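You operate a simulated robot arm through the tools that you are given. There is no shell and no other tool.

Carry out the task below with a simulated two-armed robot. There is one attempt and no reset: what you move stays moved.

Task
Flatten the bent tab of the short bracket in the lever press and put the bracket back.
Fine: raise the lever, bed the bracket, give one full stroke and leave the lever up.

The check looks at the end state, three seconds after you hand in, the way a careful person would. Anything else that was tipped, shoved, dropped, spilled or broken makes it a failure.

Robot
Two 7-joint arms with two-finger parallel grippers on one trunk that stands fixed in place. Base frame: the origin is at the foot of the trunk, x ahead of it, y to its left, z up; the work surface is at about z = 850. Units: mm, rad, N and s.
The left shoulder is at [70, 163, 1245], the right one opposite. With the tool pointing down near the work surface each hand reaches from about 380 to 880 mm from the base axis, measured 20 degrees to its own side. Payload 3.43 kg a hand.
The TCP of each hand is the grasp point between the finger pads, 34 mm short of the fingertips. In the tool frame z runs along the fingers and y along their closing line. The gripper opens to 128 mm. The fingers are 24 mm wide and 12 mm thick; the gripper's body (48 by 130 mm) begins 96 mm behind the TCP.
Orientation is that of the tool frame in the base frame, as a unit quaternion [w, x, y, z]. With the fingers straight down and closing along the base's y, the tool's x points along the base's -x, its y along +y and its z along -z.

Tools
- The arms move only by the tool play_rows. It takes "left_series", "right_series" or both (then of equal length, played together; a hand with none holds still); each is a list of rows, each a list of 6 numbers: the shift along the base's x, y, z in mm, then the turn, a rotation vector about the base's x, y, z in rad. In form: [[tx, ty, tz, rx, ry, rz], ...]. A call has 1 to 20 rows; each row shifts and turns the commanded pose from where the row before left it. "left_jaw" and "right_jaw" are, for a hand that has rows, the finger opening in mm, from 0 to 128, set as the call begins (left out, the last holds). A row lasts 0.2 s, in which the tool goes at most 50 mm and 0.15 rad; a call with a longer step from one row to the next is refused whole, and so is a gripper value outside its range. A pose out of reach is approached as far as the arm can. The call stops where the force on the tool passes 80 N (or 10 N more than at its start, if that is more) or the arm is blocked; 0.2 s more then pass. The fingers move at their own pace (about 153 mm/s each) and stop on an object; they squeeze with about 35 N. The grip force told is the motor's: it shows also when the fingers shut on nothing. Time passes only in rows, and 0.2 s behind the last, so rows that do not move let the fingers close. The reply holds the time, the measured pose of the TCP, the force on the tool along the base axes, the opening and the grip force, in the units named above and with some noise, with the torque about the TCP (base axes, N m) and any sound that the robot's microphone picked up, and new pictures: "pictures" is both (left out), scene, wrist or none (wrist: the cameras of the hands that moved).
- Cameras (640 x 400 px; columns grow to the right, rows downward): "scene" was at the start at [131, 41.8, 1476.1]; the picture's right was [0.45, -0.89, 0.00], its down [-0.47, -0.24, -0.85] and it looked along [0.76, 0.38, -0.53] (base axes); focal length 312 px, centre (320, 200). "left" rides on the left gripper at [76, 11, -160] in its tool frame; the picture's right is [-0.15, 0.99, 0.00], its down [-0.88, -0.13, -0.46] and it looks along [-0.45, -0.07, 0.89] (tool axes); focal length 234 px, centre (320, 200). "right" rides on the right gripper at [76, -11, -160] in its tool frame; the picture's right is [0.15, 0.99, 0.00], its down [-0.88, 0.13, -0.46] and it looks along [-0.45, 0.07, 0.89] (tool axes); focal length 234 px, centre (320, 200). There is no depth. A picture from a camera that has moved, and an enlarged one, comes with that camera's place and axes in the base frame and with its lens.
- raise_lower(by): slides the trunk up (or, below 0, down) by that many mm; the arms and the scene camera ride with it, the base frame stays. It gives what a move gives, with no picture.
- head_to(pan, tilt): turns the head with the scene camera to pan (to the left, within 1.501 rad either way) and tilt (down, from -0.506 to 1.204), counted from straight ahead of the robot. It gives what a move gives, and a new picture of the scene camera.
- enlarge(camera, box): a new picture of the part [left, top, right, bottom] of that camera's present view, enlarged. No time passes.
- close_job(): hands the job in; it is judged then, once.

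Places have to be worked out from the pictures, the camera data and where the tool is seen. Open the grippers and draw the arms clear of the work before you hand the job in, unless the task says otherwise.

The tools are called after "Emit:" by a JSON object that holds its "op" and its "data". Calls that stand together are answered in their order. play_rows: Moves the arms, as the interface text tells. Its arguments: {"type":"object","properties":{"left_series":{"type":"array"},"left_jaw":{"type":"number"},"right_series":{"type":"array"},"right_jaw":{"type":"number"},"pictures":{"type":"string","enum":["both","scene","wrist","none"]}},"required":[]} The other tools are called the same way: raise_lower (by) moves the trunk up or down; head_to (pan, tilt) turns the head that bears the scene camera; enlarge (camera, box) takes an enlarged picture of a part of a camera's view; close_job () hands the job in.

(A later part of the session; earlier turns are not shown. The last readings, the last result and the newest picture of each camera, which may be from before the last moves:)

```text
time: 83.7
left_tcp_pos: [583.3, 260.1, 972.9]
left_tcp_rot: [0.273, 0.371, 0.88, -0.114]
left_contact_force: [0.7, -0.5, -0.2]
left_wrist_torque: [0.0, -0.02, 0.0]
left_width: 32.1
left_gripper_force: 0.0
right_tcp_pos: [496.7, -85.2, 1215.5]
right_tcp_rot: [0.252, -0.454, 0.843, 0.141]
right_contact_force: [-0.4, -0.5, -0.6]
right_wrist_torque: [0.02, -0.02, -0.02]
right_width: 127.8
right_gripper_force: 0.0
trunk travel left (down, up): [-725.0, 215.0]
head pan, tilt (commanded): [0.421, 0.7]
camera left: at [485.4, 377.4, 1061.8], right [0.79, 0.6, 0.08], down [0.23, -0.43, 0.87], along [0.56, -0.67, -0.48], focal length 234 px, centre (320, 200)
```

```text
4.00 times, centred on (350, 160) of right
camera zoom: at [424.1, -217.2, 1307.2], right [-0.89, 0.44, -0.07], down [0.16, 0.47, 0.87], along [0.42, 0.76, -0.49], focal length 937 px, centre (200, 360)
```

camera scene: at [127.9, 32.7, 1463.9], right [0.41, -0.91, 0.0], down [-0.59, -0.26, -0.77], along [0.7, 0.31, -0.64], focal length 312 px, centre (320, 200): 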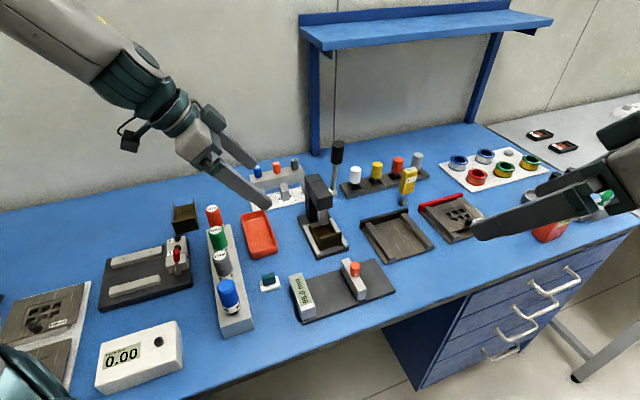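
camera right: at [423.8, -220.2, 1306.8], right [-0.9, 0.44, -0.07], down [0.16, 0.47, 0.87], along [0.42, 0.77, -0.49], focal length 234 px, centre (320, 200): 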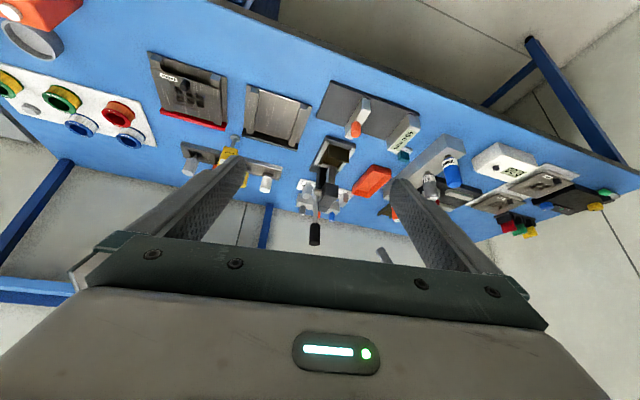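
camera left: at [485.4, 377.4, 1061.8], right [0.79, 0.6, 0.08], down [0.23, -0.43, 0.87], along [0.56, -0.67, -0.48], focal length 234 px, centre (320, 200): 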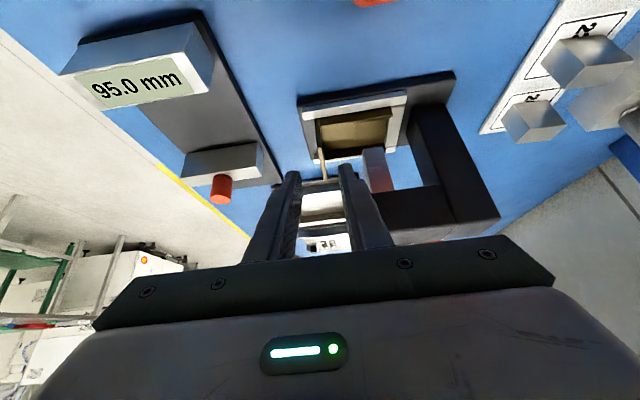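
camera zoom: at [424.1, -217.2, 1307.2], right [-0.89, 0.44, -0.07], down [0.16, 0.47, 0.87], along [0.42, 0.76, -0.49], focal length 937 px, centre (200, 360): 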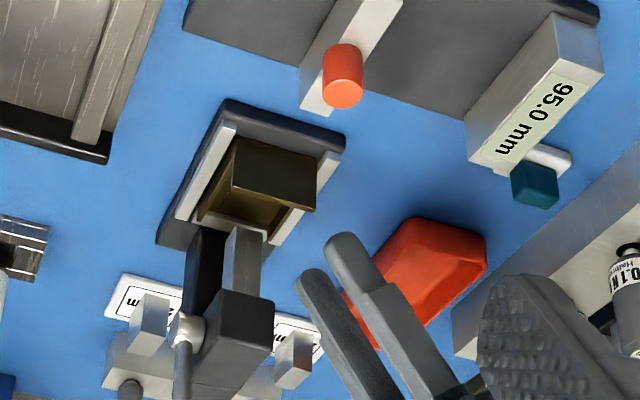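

The wall centre is ~2 mm further in than my TCP line; I correct that and slide down along the finger axis most of the way.

Emit:
{"op": "play_rows", "data": {"left_series": [[1.5, 1.5, 0, 0, 0, 0], [7.9, -8.1, -16.8, 0, 0, 0], [7.9, -8.1, -16.8, 0, 0, 0], [6, -6.1, -12.8, 0, 0, 0], [0, 0, 0, 0, 0, 0]], "pictures": "wrist"}}

Emit:
{"op": "enlarge", "data": {"camera": "left", "box": [260, 80, 420, 220]}}

Emit:
{"op": "enlarge", "data": {"camera": "right", "box": [300, 115, 390, 195]}}

```text
time: 84.9
left_tcp_pos: [607.5, 238.5, 927.2]
left_tcp_rot: [0.273, 0.371, 0.88, -0.115]
left_contact_force: [-0.2, 0.3, 0.1]
left_wrist_torque: [0.01, 0.01, 0.0]
left_width: 32.1
left_gripper_force: 0.1
right_tcp_pos: [498.3, -84.7, 1215.2]
right_tcp_rot: [0.252, -0.454, 0.843, 0.14]
right_contact_force: [0.6, -0.9, 0.8]
right_wrist_torque: [0.01, 0.01, -0.02]
right_width: 127.9
right_gripper_force: 0.0
trunk travel left (down, up): [-725.0, 215.0]
head pan, tilt (commanded): [0.421, 0.7]
camera left: at [510.5, 356.2, 1015.6], right [0.79, 0.6, 0.08], down [0.23, -0.43, 0.87], along [0.56, -0.67, -0.48], focal length 234 px, centre (320, 200)
```

left: 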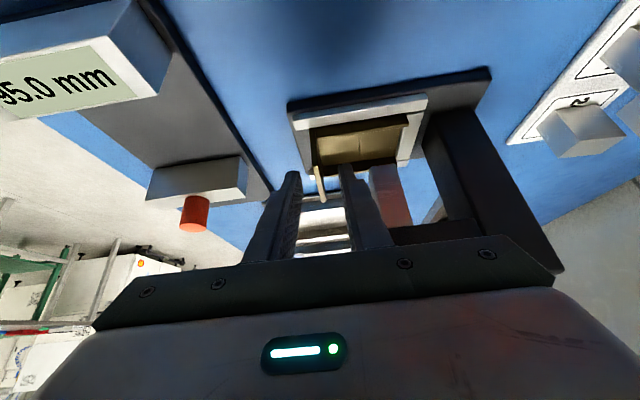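

```text
2.86 times, centred on (340, 150) of left
camera zoom: at [510.5, 356.2, 1015.6], right [0.79, 0.6, 0.08], down [0.23, -0.43, 0.87], along [0.56, -0.67, -0.48], focal length 669 px, centre (263, 343)
```

zoom: 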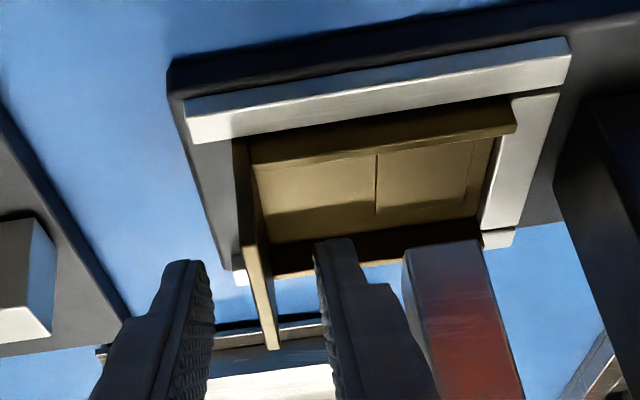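

```text
5.00 times, centred on (345, 155) of right
camera zoom: at [424.6, -217.0, 1307.1], right [-0.89, 0.44, -0.07], down [0.16, 0.47, 0.87], along [0.42, 0.76, -0.49], focal length 1171 px, centre (195, 425)
```

zoom: 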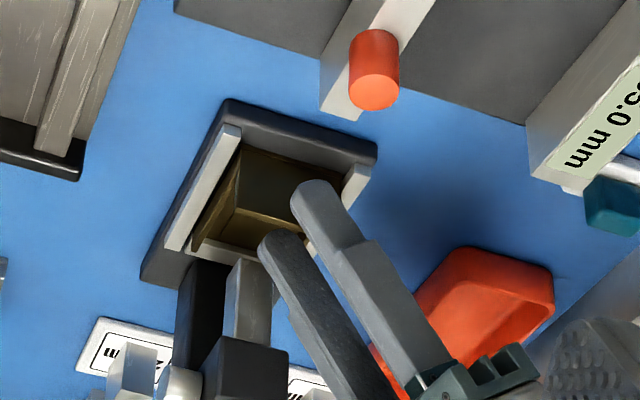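

Aligned within ~1.5 mm. I trim and go down the last 21 mm.

Emit:
{"op": "play_rows", "data": {"left_series": [[2.3, -3.7, -8, 0, 0, 0], [3, -3, -7.4, 0, 0, 0], [2.8, -3, -6, 0, 0, 0], [0, 0, 0, 0, 0, 0]], "pictures": "wrist"}}

Emit:
{"op": "enlarge", "data": {"camera": "left", "box": [260, 80, 420, 220]}}

```text
time: 85.9
left_tcp_pos: [614.5, 232.7, 905.9]
left_tcp_rot: [0.273, 0.371, 0.881, -0.114]
left_contact_force: [0.2, 0.8, -0.2]
left_wrist_torque: [0.02, 0.02, 0.03]
left_width: 32.2
left_gripper_force: 0.0
right_tcp_pos: [497.2, -85.2, 1215.6]
right_tcp_rot: [0.252, -0.454, 0.843, 0.141]
right_contact_force: [0.1, -0.3, 1.0]
right_wrist_torque: [0.0, -0.04, 0.02]
right_width: 127.8
right_gripper_force: 0.1
trunk travel left (down, up): [-725.0, 215.0]
head pan, tilt (commanded): [0.421, 0.7]
camera left: at [517.7, 348.6, 994.2], right [0.79, 0.6, 0.08], down [0.23, -0.43, 0.87], along [0.56, -0.67, -0.48], focal length 234 px, centre (320, 200)
```

left: 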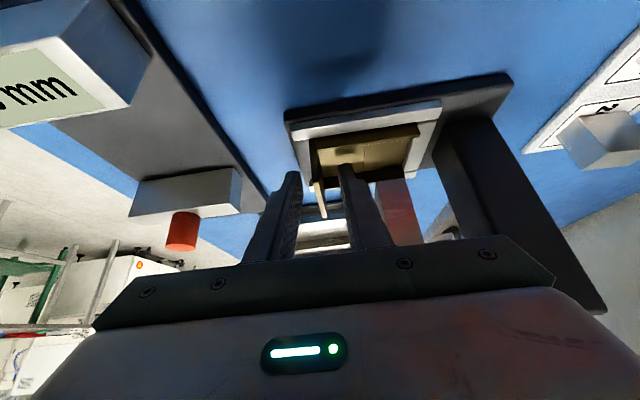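

```text
2.86 times, centred on (340, 150) of left
camera zoom: at [517.7, 348.6, 994.2], right [0.79, 0.6, 0.08], down [0.23, -0.43, 0.87], along [0.56, -0.67, -0.48], focal length 669 px, centre (263, 343)
```

zoom: 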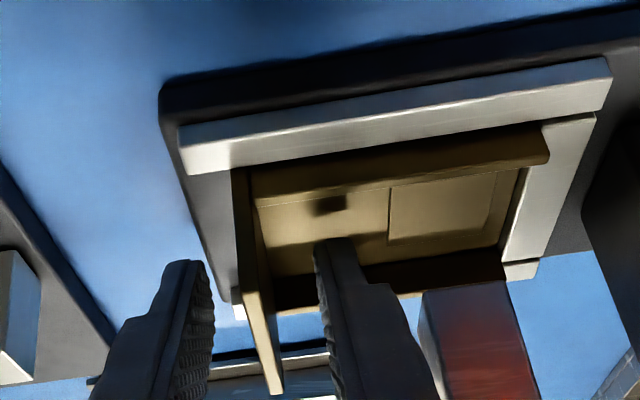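

The inner finger is inside the bracket again. I close on the wall.

Emit:
{"op": "play_rows", "data": {"left_series": [[0, 0, 0, 0, 0, 0], [0, 0, 0, 0, 0, 0], [0, 0, 0, 0, 0, 0]], "left_jaw": 0, "pictures": "wrist"}}

Emit:
{"op": "enlarge", "data": {"camera": "left", "box": [260, 80, 420, 220]}}

```text
time: 86.7
left_tcp_pos: [615.2, 232.1, 906.0]
left_tcp_rot: [0.272, 0.371, 0.881, -0.115]
left_contact_force: [-3.3, -2.4, 0.1]
left_wrist_torque: [-0.06, 0.0, 0.11]
left_width: 4.1
left_gripper_force: 34.8
right_tcp_pos: [497.7, -84.1, 1215.7]
right_tcp_rot: [0.253, -0.454, 0.843, 0.14]
right_contact_force: [0.4, 0.8, 0.4]
right_wrist_torque: [-0.02, 0.0, 0.03]
right_width: 128.1
right_gripper_force: 0.0
trunk travel left (down, up): [-725.0, 215.0]
head pan, tilt (commanded): [0.421, 0.7]
camera left: at [517.2, 348.4, 994.3], right [0.79, 0.6, 0.08], down [0.23, -0.43, 0.87], along [0.56, -0.67, -0.48], focal length 234 px, centre (320, 200)
```

left: 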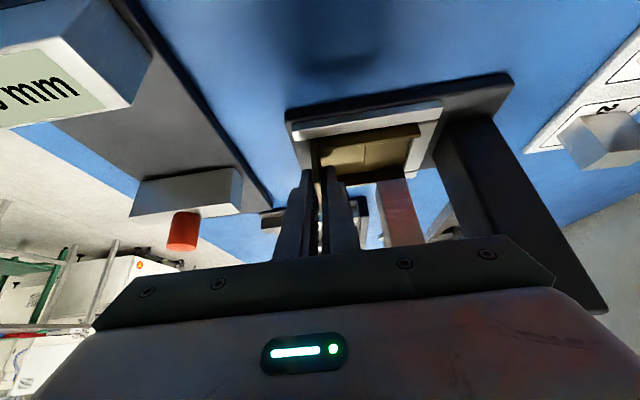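

```text
2.86 times, centred on (340, 150) of left
camera zoom: at [517.2, 348.4, 994.3], right [0.79, 0.6, 0.08], down [0.23, -0.43, 0.87], along [0.56, -0.67, -0.48], focal length 669 px, centre (263, 343)
```

zoom: 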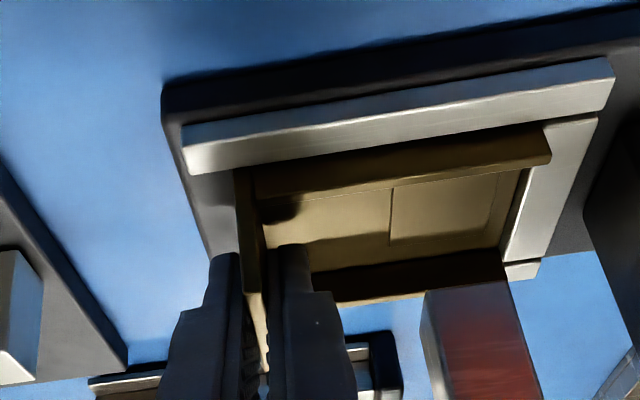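

Gripped at ≈4.1 mm. I lift gently just above the rails, then slide straight out from under the ram.

Emit:
{"op": "play_rows", "data": {"left_series": [[0, 0, 2, 0, 0, 0], [0, 0, 4, 0, 0, 0], [0, 0, 5, 0, 0, 0], [0, 0, 2, 0, 0, 0], [0, 0, 0, 0, 0, 0]], "pictures": "wrist"}}

Emit:
{"op": "enlarge", "data": {"camera": "left", "box": [260, 80, 420, 220]}}

Emit:
{"op": "enlarge", "data": {"camera": "right", "box": [300, 115, 390, 195]}}

```text
time: 87.9
left_tcp_pos: [615.0, 231.5, 918.4]
left_tcp_rot: [0.273, 0.371, 0.88, -0.114]
left_contact_force: [-0.4, -0.2, -0.5]
left_wrist_torque: [-0.02, 0.04, -0.02]
left_width: 4.3
left_gripper_force: 35.1
right_tcp_pos: [497.4, -84.2, 1214.8]
right_tcp_rot: [0.252, -0.454, 0.843, 0.141]
right_contact_force: [-0.3, 1.2, 0.4]
right_wrist_torque: [-0.02, 0.0, 0.0]
right_width: 128.0
right_gripper_force: 0.1
trunk travel left (down, up): [-725.0, 215.0]
head pan, tilt (commanded): [0.421, 0.7]
camera left: at [517.7, 348.9, 1006.4], right [0.79, 0.6, 0.08], down [0.23, -0.43, 0.87], along [0.56, -0.67, -0.48], focal length 234 px, centre (320, 200)
```

left: 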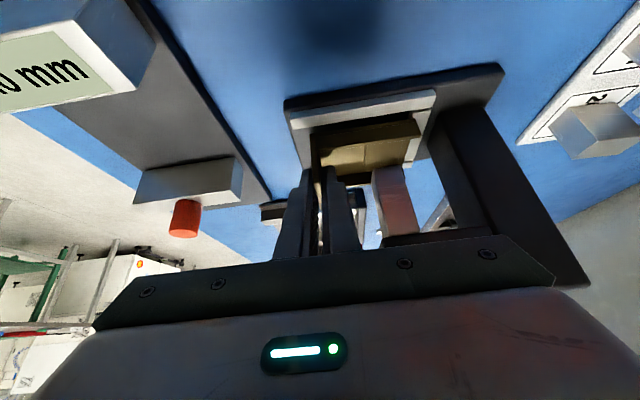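

```text
2.86 times, centred on (340, 150) of left
camera zoom: at [517.7, 348.9, 1006.4], right [0.79, 0.6, 0.08], down [0.23, -0.43, 0.87], along [0.56, -0.67, -0.48], focal length 669 px, centre (263, 343)
```

zoom: 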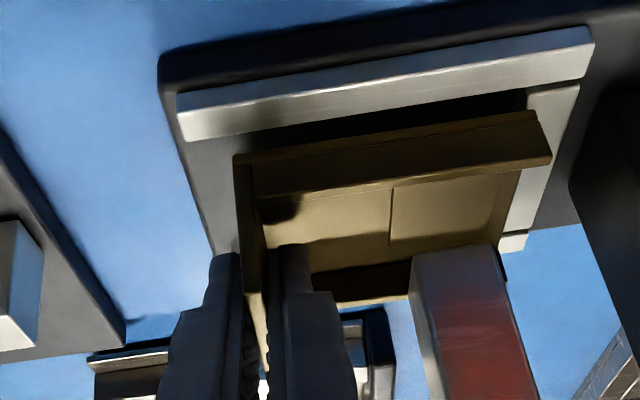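

```text
5.00 times, centred on (345, 155) of right
camera zoom: at [424.9, -217.0, 1307.0], right [-0.89, 0.44, -0.07], down [0.16, 0.47, 0.87], along [0.42, 0.76, -0.49], focal length 1171 px, centre (195, 425)
```

zoom: 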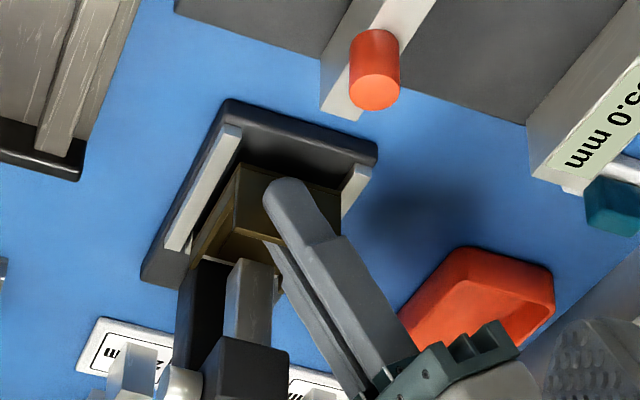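

Lifted cleanly above the rails. I slide it out 50 mm toward the robot.

Emit:
{"op": "play_rows", "data": {"left_series": [[-3, -2.9, 0, 0, 0, 0], [-5.5, -5.4, 0, 0, 0, 0], [-6, -5.9, 0, 0, 0, 0], [-6, -5.9, 0, 0, 0, 0], [-6, -5.9, 0, 0, 0, 0], [-5.5, -5.4, 0, 0, 0, 0], [-3.5, -3.4, 0, 0, 0, 0], [0, 0, 0, 0, 0, 0]], "pictures": "wrist"}}

Emit:
{"op": "enlarge", "data": {"camera": "left", "box": [260, 60, 450, 220]}}

```text
time: 89.7
left_tcp_pos: [578.0, 195.9, 915.8]
left_tcp_rot: [0.272, 0.37, 0.881, -0.114]
left_contact_force: [-0.5, -0.4, 0.0]
left_wrist_torque: [0.01, 0.06, 0.0]
left_width: 4.8
left_gripper_force: 35.0
right_tcp_pos: [498.5, -83.9, 1215.1]
right_tcp_rot: [0.251, -0.454, 0.843, 0.14]
right_contact_force: [0.5, -1.0, -0.5]
right_wrist_torque: [-0.02, 0.02, 0.03]
right_width: 128.1
right_gripper_force: 0.1
trunk travel left (down, up): [-725.0, 215.0]
head pan, tilt (commanded): [0.421, 0.7]
camera left: at [481.5, 313.2, 1005.2], right [0.79, 0.6, 0.08], down [0.23, -0.43, 0.87], along [0.56, -0.67, -0.48], focal length 234 px, centre (320, 200)
```

left: 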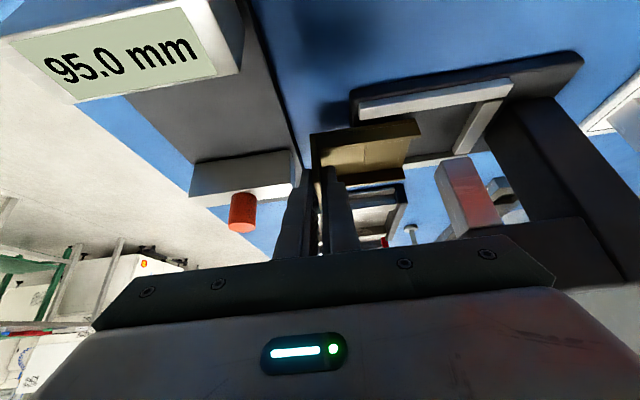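

```text
2.50 times, centred on (355, 140) of left
camera zoom: at [481.5, 313.2, 1005.2], right [0.79, 0.6, 0.08], down [0.23, -0.43, 0.87], along [0.56, -0.67, -0.48], focal length 585 px, centre (232, 350)
```

zoom: 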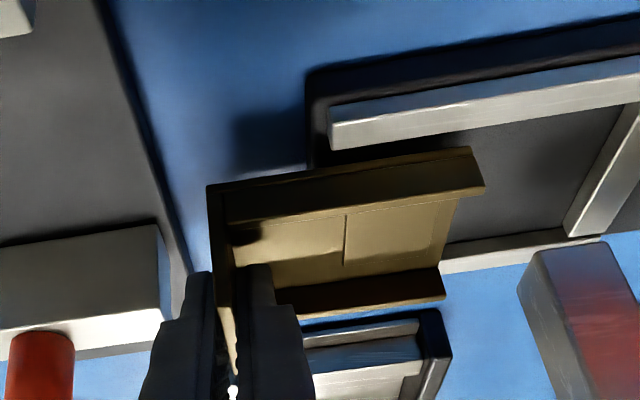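

Clear of the press. I lift to the carrying height and retrace the path back toward the bracket's place.

Emit:
{"op": "play_rows", "data": {"left_series": [[0, 0, 8, 0, 0, 0], [0, 0, 18, 0, 0, 0], [0, 0, 27, 0, 0, 0], [0, 0, 27, 0, 0, 0], [0, 0, 27, 0, 0, 0], [0, 0, 22, 0, 0, 0], [0, 0, 12, 0, 0, 0], [0, 0, 3, 0, 0, 0]], "pictures": "wrist"}}

Emit:
{"op": "play_rows", "data": {"left_series": [[-7, 7, 0, 0, 0, 0], [-14, 15, 0, 0, 0, 0], [-14, 15, 0, 0, 0, 0], [-10, 14, 0, 0, 0, 0], [6, 31, 0, 0, 0, 0], [7, 35, 0, 0, 0, 0], [8, 35, 0, 0, 0, 0], [8, 35, 0, 0, 0, 0], [8, 34, 0, 0, 0, 0], [10, 28, 0, 0, 0, 0], [11, 30, 0, 0, 0, 0], [11, 30, 0, 0, 0, 0], [10, 28, 0, 0, 0, 0], [5, 14, 0, 0, 0, 0], [0, 0, 0, 0, 0, 0]], "pictures": "both"}}

Emit:
{"op": "enlarge", "data": {"camera": "left", "box": [250, 60, 410, 220]}}

```text
time: 91.5
left_tcp_pos: [580.8, 195.9, 1061.9]
left_tcp_rot: [0.273, 0.371, 0.88, -0.115]
left_contact_force: [-0.6, -0.7, -0.3]
left_wrist_torque: [0.0, 0.03, -0.05]
left_width: 4.3
left_gripper_force: 34.9
right_tcp_pos: [497.9, -85.2, 1215.7]
right_tcp_rot: [0.251, -0.455, 0.843, 0.141]
right_contact_force: [-0.3, 0.1, 0.3]
right_wrist_torque: [0.03, -0.02, 0.02]
right_width: 127.8
right_gripper_force: 0.0
trunk travel left (down, up): [-725.0, 215.0]
head pan, tilt (commanded): [0.421, 0.7]
camera left: at [482.5, 312.0, 1150.5], right [0.79, 0.6, 0.08], down [0.23, -0.43, 0.87], along [0.56, -0.67, -0.48], focal length 234 px, centre (320, 200)
```

left: 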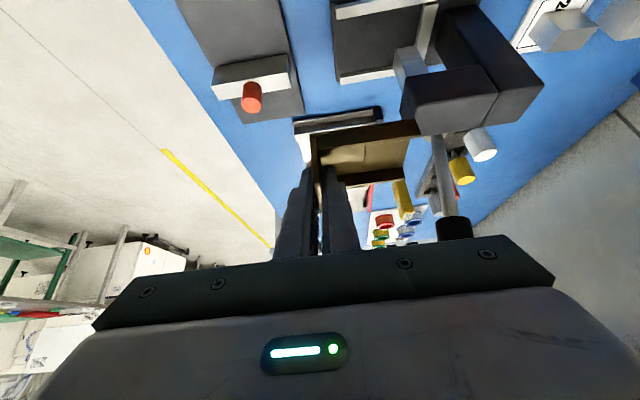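

```text
time: 94.7
left_tcp_pos: [619.9, 546.8, 1060.7]
left_tcp_rot: [0.272, 0.371, 0.88, -0.115]
left_contact_force: [0.2, 0.0, -0.2]
left_wrist_torque: [-0.01, 0.01, 0.0]
left_width: 4.2
left_gripper_force: 34.6
right_tcp_pos: [498.4, -85.2, 1215.1]
right_tcp_rot: [0.251, -0.455, 0.843, 0.141]
right_contact_force: [0.2, -0.1, -0.3]
right_wrist_torque: [-0.02, -0.03, -0.02]
right_width: 127.9
right_gripper_force: 0.1
trunk travel left (down, up): [-725.0, 215.0]
head pan, tilt (commanded): [0.421, 0.7]
camera scene: at [128.6, 35.6, 1463.7], right [0.41, -0.91, 0.0], down [-0.59, -0.26, -0.76], along [0.7, 0.31, -0.64], focal length 312 px, centre (320, 200)
camera left: at [522.0, 662.9, 1150.1], right [0.79, 0.6, 0.08], down [0.23, -0.43, 0.87], along [0.56, -0.67, -0.48], focal length 234 px, centre (320, 200)
```

scene: 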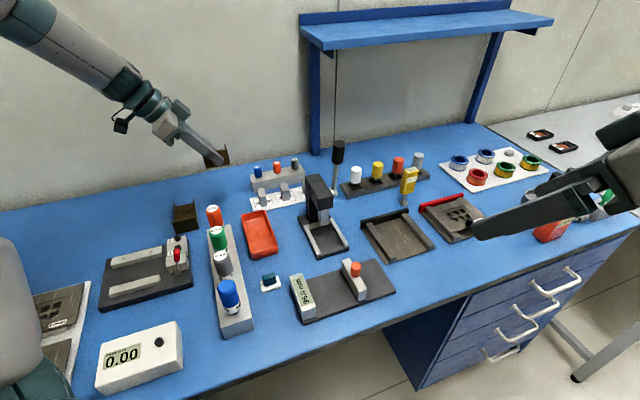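
left: 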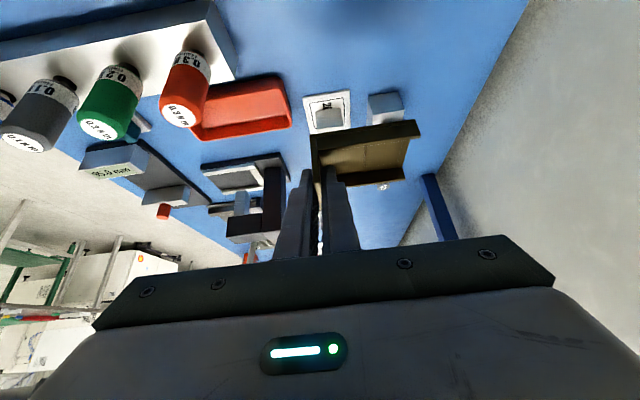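

```text
2.50 times, centred on (330, 140) of left
camera zoom: at [522.0, 662.9, 1150.1], right [0.79, 0.6, 0.08], down [0.23, -0.43, 0.87], along [0.56, -0.67, -0.48], focal length 585 px, centre (295, 350)
```

zoom: 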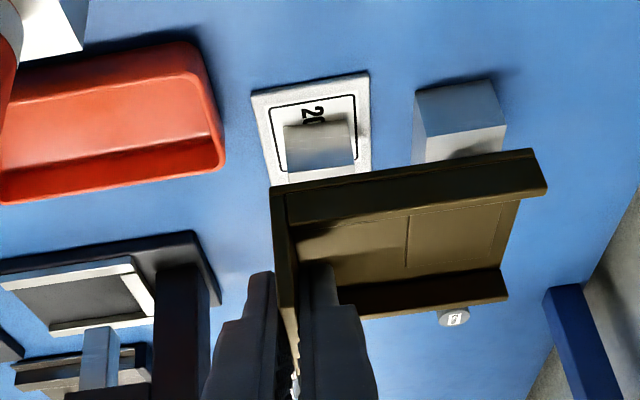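

I use exactly the same enlargement box as at the original grasp to compare how the bracket sits in the fingers now.

Emit:
{"op": "enlarge", "data": {"camera": "left", "box": [250, 100, 390, 230]}}

Emit:
{"op": "enlarge", "data": {"camera": "left", "box": [300, 110, 430, 190]}}

```text
3.08 times, centred on (320, 165) of left
camera zoom: at [522.0, 662.9, 1150.1], right [0.79, 0.6, 0.08], down [0.23, -0.43, 0.87], along [0.56, -0.67, -0.48], focal length 720 px, centre (320, 308)
```

zoom: 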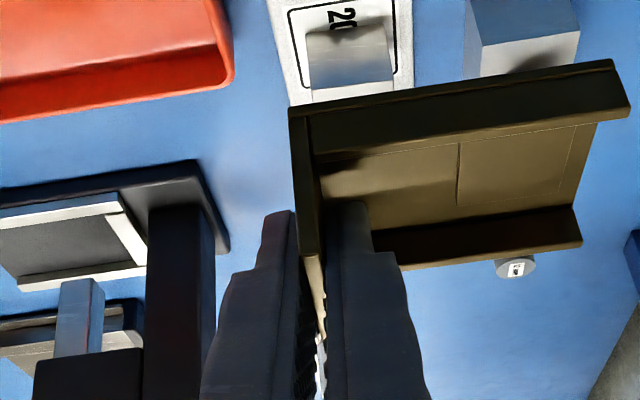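

```text
4.92 times, centred on (365, 150) of left
camera zoom: at [522.0, 662.9, 1150.1], right [0.79, 0.6, 0.08], down [0.23, -0.43, 0.87], along [0.56, -0.67, -0.48], focal length 1153 px, centre (98, 446)
```

zoom: 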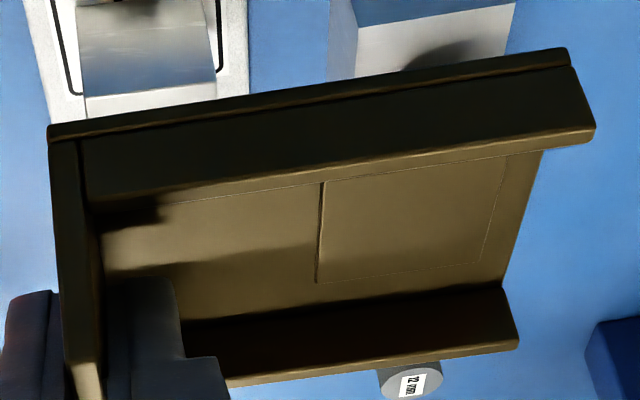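

The bracket sits ~3 mm further right in the fingers than at the first grasp (otherwise the same), so I offset the target accordingly — including the 1.3 mm it was drawn at the first closing — and lower toward its original spot.

Emit:
{"op": "play_rows", "data": {"left_series": [[-1.0, 0.8, -12, 0, 0, 0], [0, 0, -24, 0, 0, 0], [0, 0, -28, 0, 0, 0], [0, 0, -28, 0, 0, 0], [0, 0, -24, 0, 0, 0], [0, 0, -18, 0, 0, 0], [0, 0, -10, 0, 0, 0], [0, 0, 0, 0, 0, 0]], "pictures": "wrist"}}

Emit:
{"op": "enlarge", "data": {"camera": "left", "box": [250, 100, 390, 230]}}

Emit:
{"op": "enlarge", "data": {"camera": "left", "box": [180, 0, 420, 200]}}

```text
time: 96.5
left_tcp_pos: [618.8, 547.4, 914.4]
left_tcp_rot: [0.272, 0.371, 0.88, -0.114]
left_contact_force: [0.2, -0.2, -0.7]
left_wrist_torque: [-0.06, 0.02, -0.02]
left_width: 4.3
left_gripper_force: 35.0
right_tcp_pos: [497.4, -84.8, 1215.3]
right_tcp_rot: [0.252, -0.454, 0.843, 0.14]
right_contact_force: [-0.4, 0.1, -0.5]
right_wrist_torque: [0.0, 0.0, -0.03]
right_width: 127.8
right_gripper_force: 0.1
trunk travel left (down, up): [-725.0, 215.0]
head pan, tilt (commanded): [0.421, 0.7]
camera left: at [520.9, 664.5, 1003.8], right [0.79, 0.6, 0.08], down [0.23, -0.43, 0.87], along [0.56, -0.67, -0.48], focal length 234 px, centre (320, 200)
```

left: 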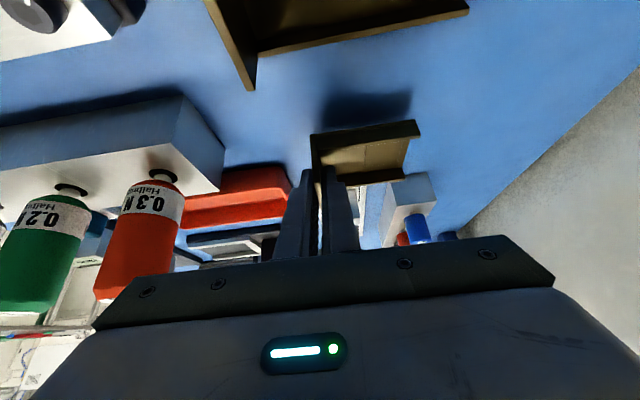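

```text
3.08 times, centred on (320, 165) of left
camera zoom: at [520.9, 664.5, 1003.8], right [0.79, 0.6, 0.08], down [0.23, -0.43, 0.87], along [0.56, -0.67, -0.48], focal length 720 px, centre (320, 308)
```

zoom: 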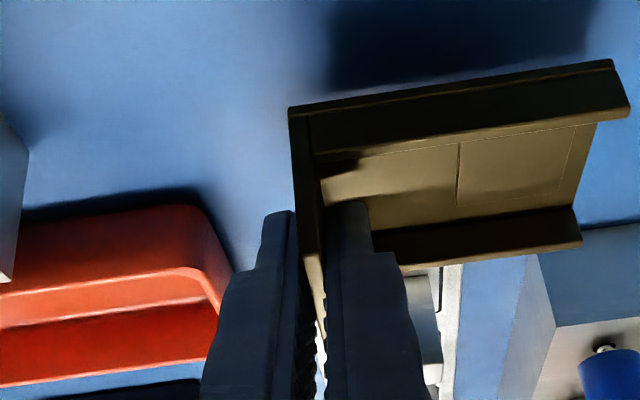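

```text
2.00 times, centred on (300, 100) of left
camera zoom: at [520.9, 664.5, 1003.8], right [0.79, 0.6, 0.08], down [0.23, -0.43, 0.87], along [0.56, -0.67, -0.48], focal length 468 px, centre (360, 400)
```

zoom: 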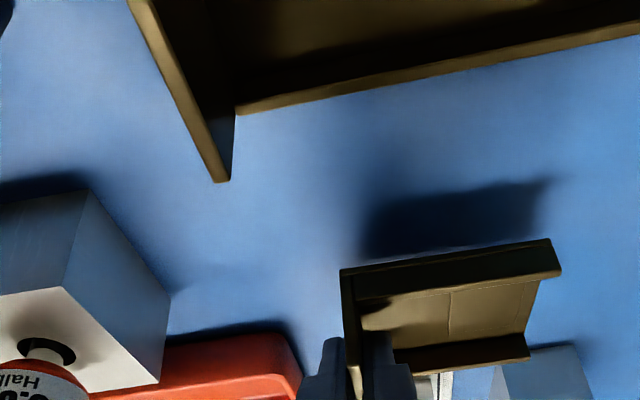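

Position agrees with the earlier views. I lower to just above the table and then in small steps to contact.

Emit:
{"op": "play_rows", "data": {"left_series": [[0, 0, -7, 0, 0, 0], [0, 0, -6, 0, 0, 0], [0, 0, -4, 0, 0, 0], [0, 0, 0, 0, 0, 0]], "pictures": "wrist"}}

Emit:
{"op": "enlarge", "data": {"camera": "left", "box": [250, 80, 430, 210]}}

```text
time: 97.5
left_tcp_pos: [616.8, 548.3, 899.1]
left_tcp_rot: [0.272, 0.372, 0.88, -0.115]
left_contact_force: [-0.3, 0.0, 0.2]
left_wrist_torque: [-0.01, 0.01, -0.01]
left_width: 4.4
left_gripper_force: 34.9
right_tcp_pos: [498.5, -84.4, 1215.6]
right_tcp_rot: [0.251, -0.454, 0.843, 0.141]
right_contact_force: [0.1, 0.1, 0.4]
right_wrist_torque: [0.02, -0.01, -0.03]
right_width: 128.1
right_gripper_force: 0.1
trunk travel left (down, up): [-725.0, 215.0]
head pan, tilt (commanded): [0.421, 0.7]
camera left: at [519.4, 664.6, 987.7], right [0.79, 0.6, 0.08], down [0.23, -0.43, 0.87], along [0.56, -0.67, -0.48], focal length 234 px, centre (320, 200)
```

left: 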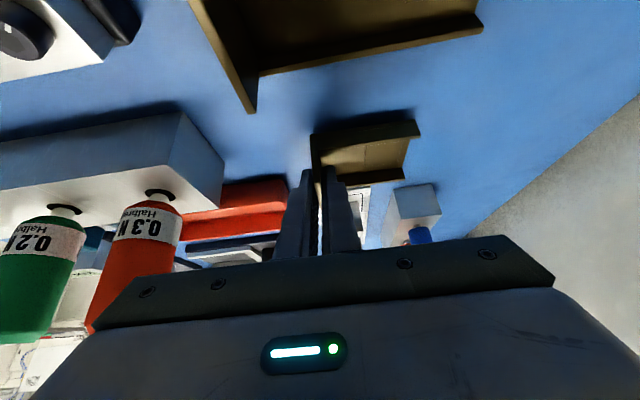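

```text
3.08 times, centred on (340, 145) of left
camera zoom: at [519.4, 664.6, 987.7], right [0.79, 0.6, 0.08], down [0.23, -0.43, 0.87], along [0.56, -0.67, -0.48], focal length 720 px, centre (258, 369)
```

zoom: 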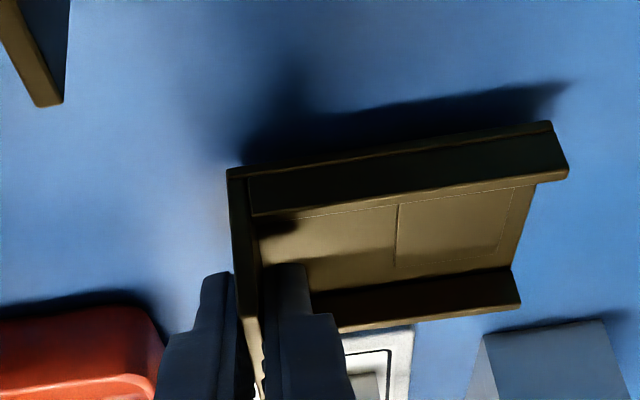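

I take the same box as in the original test-lift picture (also z≈898) to compare the background directly.

Emit:
{"op": "enlarge", "data": {"camera": "left", "box": [250, 100, 390, 230]}}

```text
3.08 times, centred on (320, 165) of left
camera zoom: at [519.4, 664.6, 987.7], right [0.79, 0.6, 0.08], down [0.23, -0.43, 0.87], along [0.56, -0.67, -0.48], focal length 720 px, centre (320, 308)
```

zoom: 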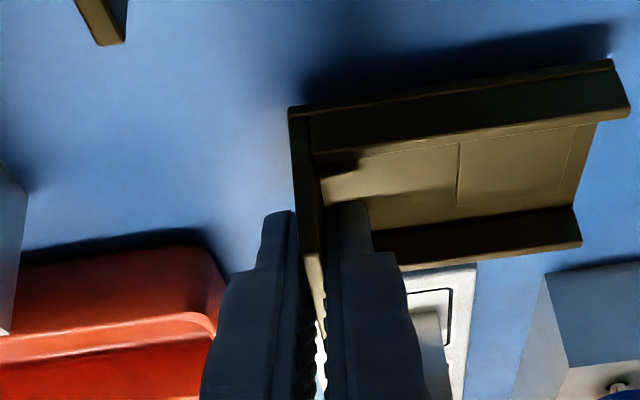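

The background comparison shows the bracket is over its original spot, perhaps 0.7 mm too far from the robot; I trim that and lower to touch.

Emit:
{"op": "play_rows", "data": {"left_series": [[-0.4, -0.4, -2, 0, 0, 0], [0, 0, -2, 0, 0, 0], [0, 0, 0, 0, 0, 0]], "pictures": "none"}}

Emit:
{"op": "play_rows", "data": {"left_series": [[0, 0, -1.2, 0, 0, 0], [0, 0, 0, 0, 0, 0]], "pictures": "none"}}

Emit:
{"op": "play_rows", "data": {"left_series": [[0, 0, -1, 0, 0, 0], [0, 0, 0, 0, 0, 0]], "pictures": "wrist"}}

Emit:
{"op": "enlarge", "data": {"camera": "left", "box": [250, 100, 390, 230]}}

```text
time: 98.3
left_tcp_pos: [616.3, 546.9, 896.5]
left_tcp_rot: [0.273, 0.371, 0.88, -0.115]
left_contact_force: [-0.4, -0.2, -1.7]
left_wrist_torque: [-0.04, 0.0, 0.0]
left_width: 4.5
left_gripper_force: 35.2
right_tcp_pos: [496.0, -83.7, 1215.1]
right_tcp_rot: [0.251, -0.455, 0.843, 0.141]
right_contact_force: [-0.3, -0.4, 0.1]
right_wrist_torque: [0.0, -0.03, 0.0]
right_width: 128.0
right_gripper_force: 0.0
trunk travel left (down, up): [-725.0, 215.0]
head pan, tilt (commanded): [0.421, 0.7]
```

```text
time: 98.9
left_tcp_pos: [618.0, 548.1, 896.0]
left_tcp_rot: [0.273, 0.371, 0.88, -0.115]
left_contact_force: [0.3, 0.0, -0.6]
left_wrist_torque: [0.01, 0.04, 0.0]
left_width: 4.4
left_gripper_force: 35.0
right_tcp_pos: [497.4, -84.5, 1215.8]
right_tcp_rot: [0.252, -0.455, 0.843, 0.141]
right_contact_force: [-0.1, 0.0, -0.2]
right_wrist_torque: [-0.02, 0.01, 0.01]
right_width: 128.1
right_gripper_force: 0.1
trunk travel left (down, up): [-725.0, 215.0]
head pan, tilt (commanded): [0.421, 0.7]
```

```text
time: 99.5
left_tcp_pos: [618.0, 548.5, 894.7]
left_tcp_rot: [0.273, 0.371, 0.88, -0.115]
left_contact_force: [-0.2, 0.6, -1.4]
left_wrist_torque: [0.02, -0.03, 0.02]
left_width: 4.2
left_gripper_force: 34.8
right_tcp_pos: [497.5, -85.1, 1217.0]
right_tcp_rot: [0.251, -0.455, 0.843, 0.141]
right_contact_force: [-0.3, -0.3, -0.5]
right_wrist_torque: [0.01, 0.0, -0.02]
right_width: 128.0
right_gripper_force: 0.2
trunk travel left (down, up): [-725.0, 215.0]
head pan, tilt (commanded): [0.421, 0.7]
camera left: at [519.9, 664.9, 983.2], right [0.79, 0.6, 0.08], down [0.23, -0.43, 0.87], along [0.56, -0.67, -0.48], focal length 234 px, centre (320, 200)
```

left: 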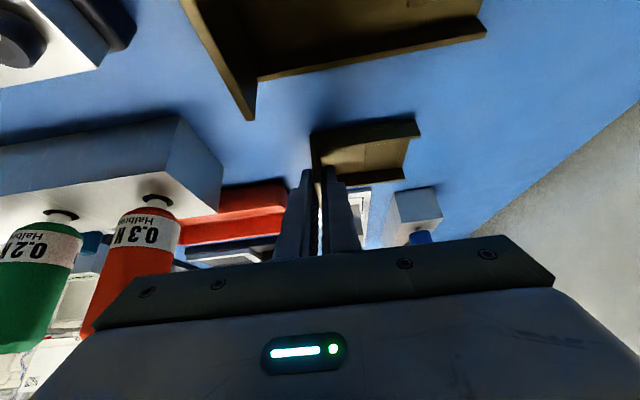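

```text
3.08 times, centred on (320, 165) of left
camera zoom: at [519.9, 664.9, 983.2], right [0.79, 0.6, 0.08], down [0.23, -0.43, 0.87], along [0.56, -0.67, -0.48], focal length 720 px, centre (320, 308)
```

zoom: 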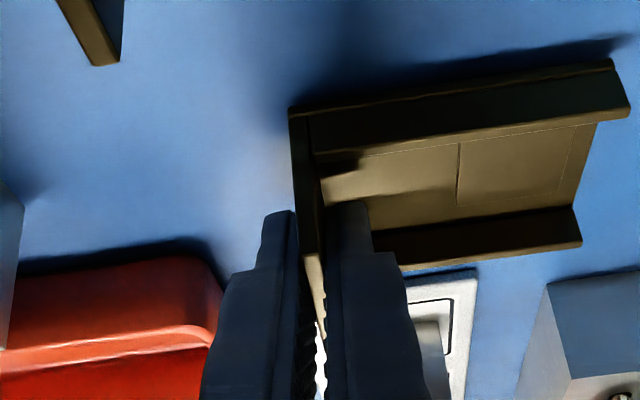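

Not touching yet (shadow still narrowing). I continue in 1 mm steps.

Emit:
{"op": "play_rows", "data": {"left_series": [[0, 0, -1, 0, 0, 0], [0, 0, 0, 0, 0, 0]], "pictures": "none"}}

Emit:
{"op": "play_rows", "data": {"left_series": [[0, 0, -1, 0, 0, 0], [0, 0, 0, 0, 0, 0]], "pictures": "none"}}

```text
time: 100.1
left_tcp_pos: [617.9, 547.8, 893.6]
left_tcp_rot: [0.272, 0.37, 0.881, -0.114]
left_contact_force: [-0.2, 1.2, -0.3]
left_wrist_torque: [-0.02, 0.03, 0.01]
left_width: 4.2
left_gripper_force: 35.2
right_tcp_pos: [498.8, -84.2, 1215.3]
right_tcp_rot: [0.252, -0.454, 0.843, 0.14]
right_contact_force: [0.1, -0.1, -0.1]
right_wrist_torque: [0.0, 0.04, 0.0]
right_width: 128.1
right_gripper_force: 0.1
trunk travel left (down, up): [-725.0, 215.0]
head pan, tilt (commanded): [0.421, 0.7]
```

```text
time: 100.7
left_tcp_pos: [616.7, 548.6, 891.8]
left_tcp_rot: [0.273, 0.371, 0.88, -0.115]
left_contact_force: [-0.7, -0.3, -0.7]
left_wrist_torque: [0.0, 0.02, -0.03]
left_width: 4.3
left_gripper_force: 35.2
right_tcp_pos: [499.3, -84.4, 1215.9]
right_tcp_rot: [0.252, -0.454, 0.843, 0.141]
right_contact_force: [-1.3, 0.3, -0.1]
right_wrist_torque: [0.02, 0.0, -0.07]
right_width: 128.0
right_gripper_force: 0.1
trunk travel left (down, up): [-725.0, 215.0]
head pan, tilt (commanded): [0.421, 0.7]
```

Emit:
{"op": "play_rows", "data": {"left_series": [[0, 0, -0.8, 0, 0, 0], [0, 0, 0, 0, 0, 0]], "pictures": "none"}}

Emit:
{"op": "play_rows", "data": {"left_series": [[0, 0, -0.8, 0, 0, 0], [0, 0, 0, 0, 0, 0]], "pictures": "wrist"}}

Emit:
{"op": "enlarge", "data": {"camera": "left", "box": [250, 100, 390, 230]}}

```text
time: 101.3
left_tcp_pos: [617.1, 548.2, 891.1]
left_tcp_rot: [0.272, 0.371, 0.88, -0.115]
left_contact_force: [0.6, 0.5, 3.7]
left_wrist_torque: [0.09, 0.06, -0.01]
left_width: 4.7
left_gripper_force: 35.3
right_tcp_pos: [497.0, -84.5, 1216.2]
right_tcp_rot: [0.252, -0.454, 0.843, 0.141]
right_contact_force: [-0.8, -0.6, 0.9]
right_wrist_torque: [-0.01, 0.0, 0.0]
right_width: 127.9
right_gripper_force: 0.0
trunk travel left (down, up): [-725.0, 215.0]
head pan, tilt (commanded): [0.421, 0.7]
```

```text
time: 101.9
left_tcp_pos: [616.3, 547.2, 891.9]
left_tcp_rot: [0.274, 0.371, 0.88, -0.114]
left_contact_force: [0.2, 2.4, 11.3]
left_wrist_torque: [0.18, 0.11, 0.0]
left_width: 4.2
left_gripper_force: 34.7
right_tcp_pos: [496.6, -84.6, 1215.7]
right_tcp_rot: [0.252, -0.455, 0.843, 0.141]
right_contact_force: [0.0, -0.2, 0.2]
right_wrist_torque: [0.02, -0.01, 0.04]
right_width: 128.1
right_gripper_force: 0.1
trunk travel left (down, up): [-725.0, 215.0]
head pan, tilt (commanded): [0.421, 0.7]
camera left: at [519.2, 664.5, 980.0], right [0.79, 0.6, 0.09], down [0.23, -0.43, 0.87], along [0.57, -0.67, -0.48], focal length 234 px, centre (320, 200)
```

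left: 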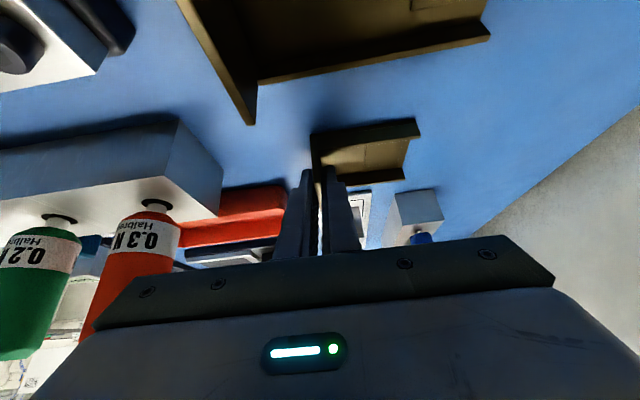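

```text
3.08 times, centred on (320, 165) of left
camera zoom: at [519.2, 664.5, 980.0], right [0.79, 0.6, 0.09], down [0.23, -0.43, 0.87], along [0.57, -0.67, -0.48], focal length 720 px, centre (320, 308)
```

zoom: 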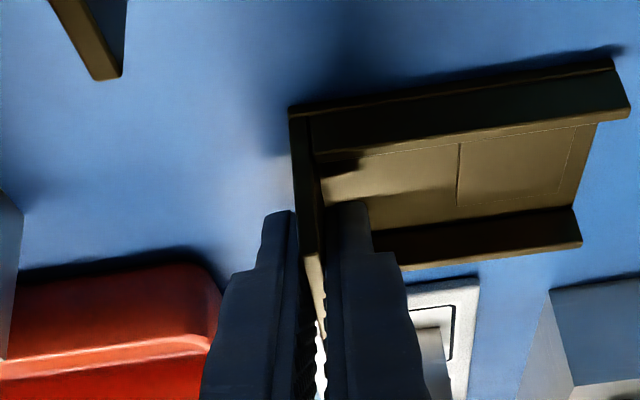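

Firm contact (11 N) at the original location. I ease 0.8 mm and open the jaws to 34.

Emit:
{"op": "play_rows", "data": {"left_series": [[0, 0, 0.9, 0, 0, 0], [0, 0, 0, 0, 0, 0]], "pictures": "none"}}

Emit:
{"op": "play_rows", "data": {"left_series": [[0, 0, 0, 0, 0, 0], [0, 0, 0, 0, 0, 0]], "left_jaw": 34, "pictures": "wrist"}}

Emit:
{"op": "enlarge", "data": {"camera": "left", "box": [250, 100, 390, 230]}}

```text
time: 102.5
left_tcp_pos: [615.4, 547.2, 891.5]
left_tcp_rot: [0.273, 0.372, 0.88, -0.115]
left_contact_force: [2.0, 1.5, 6.9]
left_wrist_torque: [-0.01, -0.03, -0.01]
left_width: 4.3
left_gripper_force: 34.7
right_tcp_pos: [496.4, -84.8, 1215.3]
right_tcp_rot: [0.254, -0.454, 0.843, 0.14]
right_contact_force: [-0.4, -0.2, 0.7]
right_wrist_torque: [0.02, 0.02, 0.01]
right_width: 128.0
right_gripper_force: 0.1
trunk travel left (down, up): [-725.0, 215.0]
head pan, tilt (commanded): [0.421, 0.7]
```

```text
time: 103.1
left_tcp_pos: [615.3, 548.5, 890.7]
left_tcp_rot: [0.272, 0.371, 0.88, -0.115]
left_contact_force: [0.8, -0.2, -0.6]
left_wrist_torque: [0.03, 0.01, -0.01]
left_width: 34.3
left_gripper_force: 0.0
right_tcp_pos: [497.5, -84.4, 1215.4]
right_tcp_rot: [0.251, -0.455, 0.843, 0.141]
right_contact_force: [-0.3, -0.7, 1.0]
right_wrist_torque: [-0.01, 0.0, 0.01]
right_width: 128.1
right_gripper_force: 0.0
trunk travel left (down, up): [-725.0, 215.0]
head pan, tilt (commanded): [0.421, 0.7]
camera left: at [518.9, 664.8, 979.7], right [0.79, 0.6, 0.08], down [0.23, -0.43, 0.87], along [0.56, -0.67, -0.48], focal length 234 px, centre (320, 200)
```

left: 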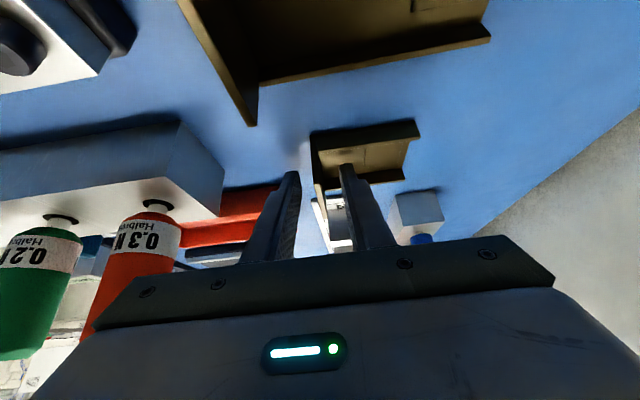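

```text
3.08 times, centred on (320, 165) of left
camera zoom: at [518.9, 664.8, 979.7], right [0.79, 0.6, 0.08], down [0.23, -0.43, 0.87], along [0.56, -0.67, -0.48], focal length 720 px, centre (320, 308)
```

zoom: 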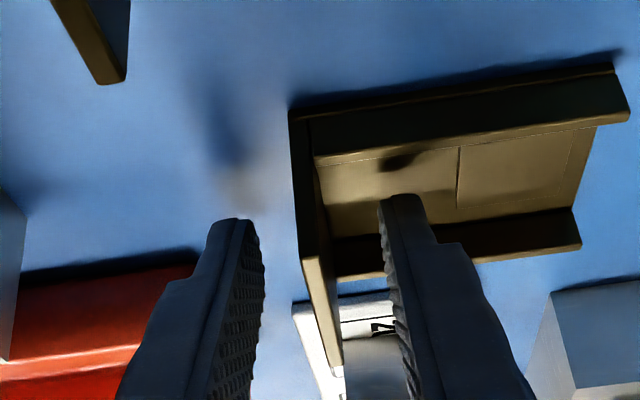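

Released. I withdraw along the finger axis and rise, then return the hand to the very first hover pose to compare the bracket's place with the original picture.

Emit:
{"op": "play_rows", "data": {"left_series": [[-4, 4, 8.2, 0, 0, 0], [-8, 8, 16.5, 0, 0, 0], [-10, 10, 20.6, 0, 0, 0], [-10, 10, 20.6, 0, 0, 0], [-10, 10, 20.6, 0, 0, 0], [0, 0, 35, 0, 0, 0], [0, 0, 35, 0, 0, 0], [0, 0, 33, 0, 0, 0]], "pictures": "both"}}

Emit:
{"op": "play_rows", "data": {"left_series": [[4, -15, 0, 0.086, 0.0836, 0], [4, -15, 0, 0.086, 0.0836, 0], [4, -15, 0, 0.086, 0.0836, 0], [4, -14, 0, 0.086, 0.0836, 0], [4, -14, 0, 0.086, 0.0836, 0], [0, 0, 0, 0, 0, 0.143], [0, 0, 0, 0, 0, 0.143], [0, 0, 0, 0, 0, 0.143], [0, 0, 0, 0, 0, 0.143], [0, 0, 0, 0, 0, 0.143], [0, 0, 0, 0, 0, 0.143], [0, 0, 0, 0, 0, 0.143], [0, 0, 0, 0, 0, 0.143], [0, 0, 0, 0, 0, 0.143], [0, 0, 0, 0, 0, 0.143], [0, 0, 0, 0, 0, 0.143], [0, 0, 0, 0, 0, 0]], "left_jaw": 100, "pictures": "wrist"}}

Emit:
{"op": "enlarge", "data": {"camera": "left", "box": [260, 110, 400, 220]}}

```text
time: 104.9
left_tcp_pos: [573.7, 586.0, 1081.8]
left_tcp_rot: [0.273, 0.372, 0.88, -0.115]
left_contact_force: [-0.5, 0.5, -0.2]
left_wrist_torque: [0.02, -0.01, 0.02]
left_width: 33.7
left_gripper_force: 0.1
right_tcp_pos: [498.4, -84.7, 1216.6]
right_tcp_rot: [0.253, -0.454, 0.843, 0.141]
right_contact_force: [1.0, -0.4, 0.0]
right_wrist_torque: [0.02, 0.01, -0.03]
right_width: 128.0
right_gripper_force: 0.1
trunk travel left (down, up): [-725.0, 215.0]
head pan, tilt (commanded): [0.421, 0.7]
camera scene: at [127.8, 35.2, 1463.7], right [0.41, -0.91, 0.0], down [-0.59, -0.26, -0.77], along [0.7, 0.31, -0.64], focal length 312 px, centre (320, 200)
camera left: at [476.2, 703.9, 1171.1], right [0.79, 0.6, 0.08], down [0.23, -0.43, 0.87], along [0.56, -0.67, -0.48], focal length 234 px, centre (320, 200)
```

scene: 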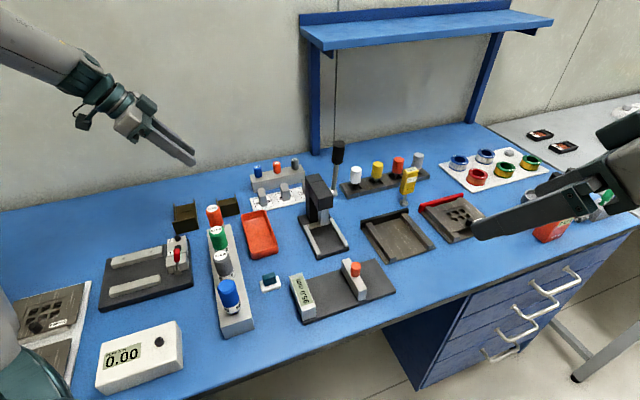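
left: 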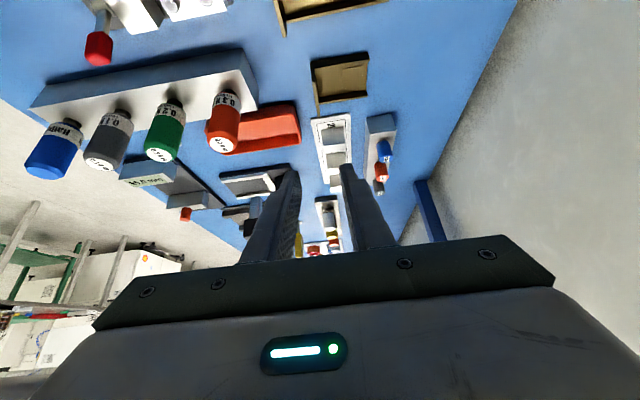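

```text
time: 108.5
left_tcp_pos: [556.9, 713.8, 1035.3]
left_tcp_rot: [0.001, -0.374, 0.928, -0.005]
left_contact_force: [-0.5, -1.2, 0.2]
left_wrist_torque: [0.03, 0.02, -0.01]
left_width: 100.1
left_gripper_force: 0.1
left hand out of reach, approached as far as the arm can: row 11, 12, 13, 14, 15, 16
right_tcp_pos: [498.4, -85.3, 1216.3]
right_tcp_rot: [0.251, -0.455, 0.843, 0.141]
right_contact_force: [-1.0, -0.3, -0.8]
right_wrist_torque: [0.03, 0.02, 0.01]
right_width: 128.1
right_gripper_force: 0.0
trunk travel left (down, up): [-725.0, 215.0]
head pan, tilt (commanded): [0.421, 0.7]
camera left: at [494.7, 670.3, 1194.6], right [-0.58, 0.81, -0.01], down [0.72, 0.52, 0.46], along [0.38, 0.26, -0.89], focal length 234 px, centre (320, 200)
```

left: 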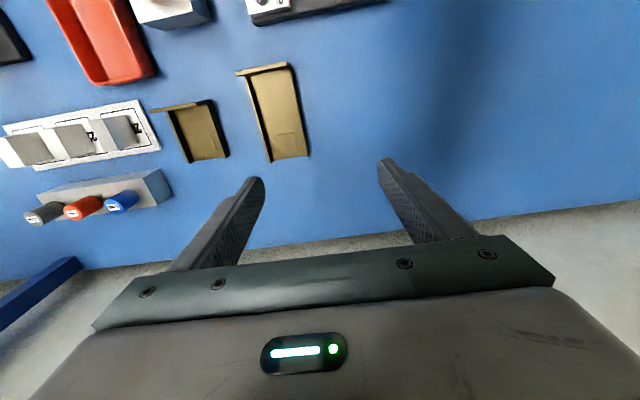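

```text
3.64 times, centred on (330, 165) of left
camera zoom: at [494.7, 670.3, 1194.6], right [-0.58, 0.81, -0.01], down [0.72, 0.52, 0.46], along [0.38, 0.26, -0.89], focal length 852 px, centre (284, 327)
```

zoom: 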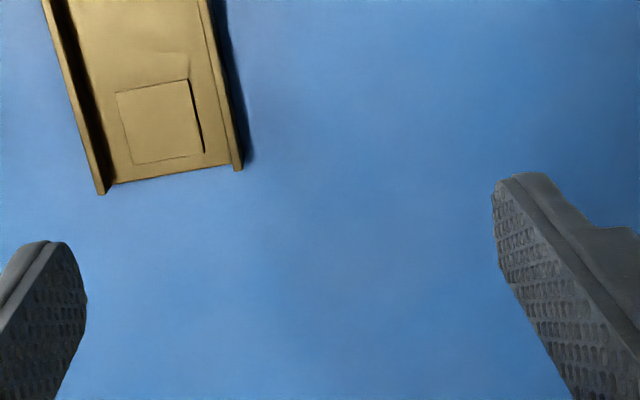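

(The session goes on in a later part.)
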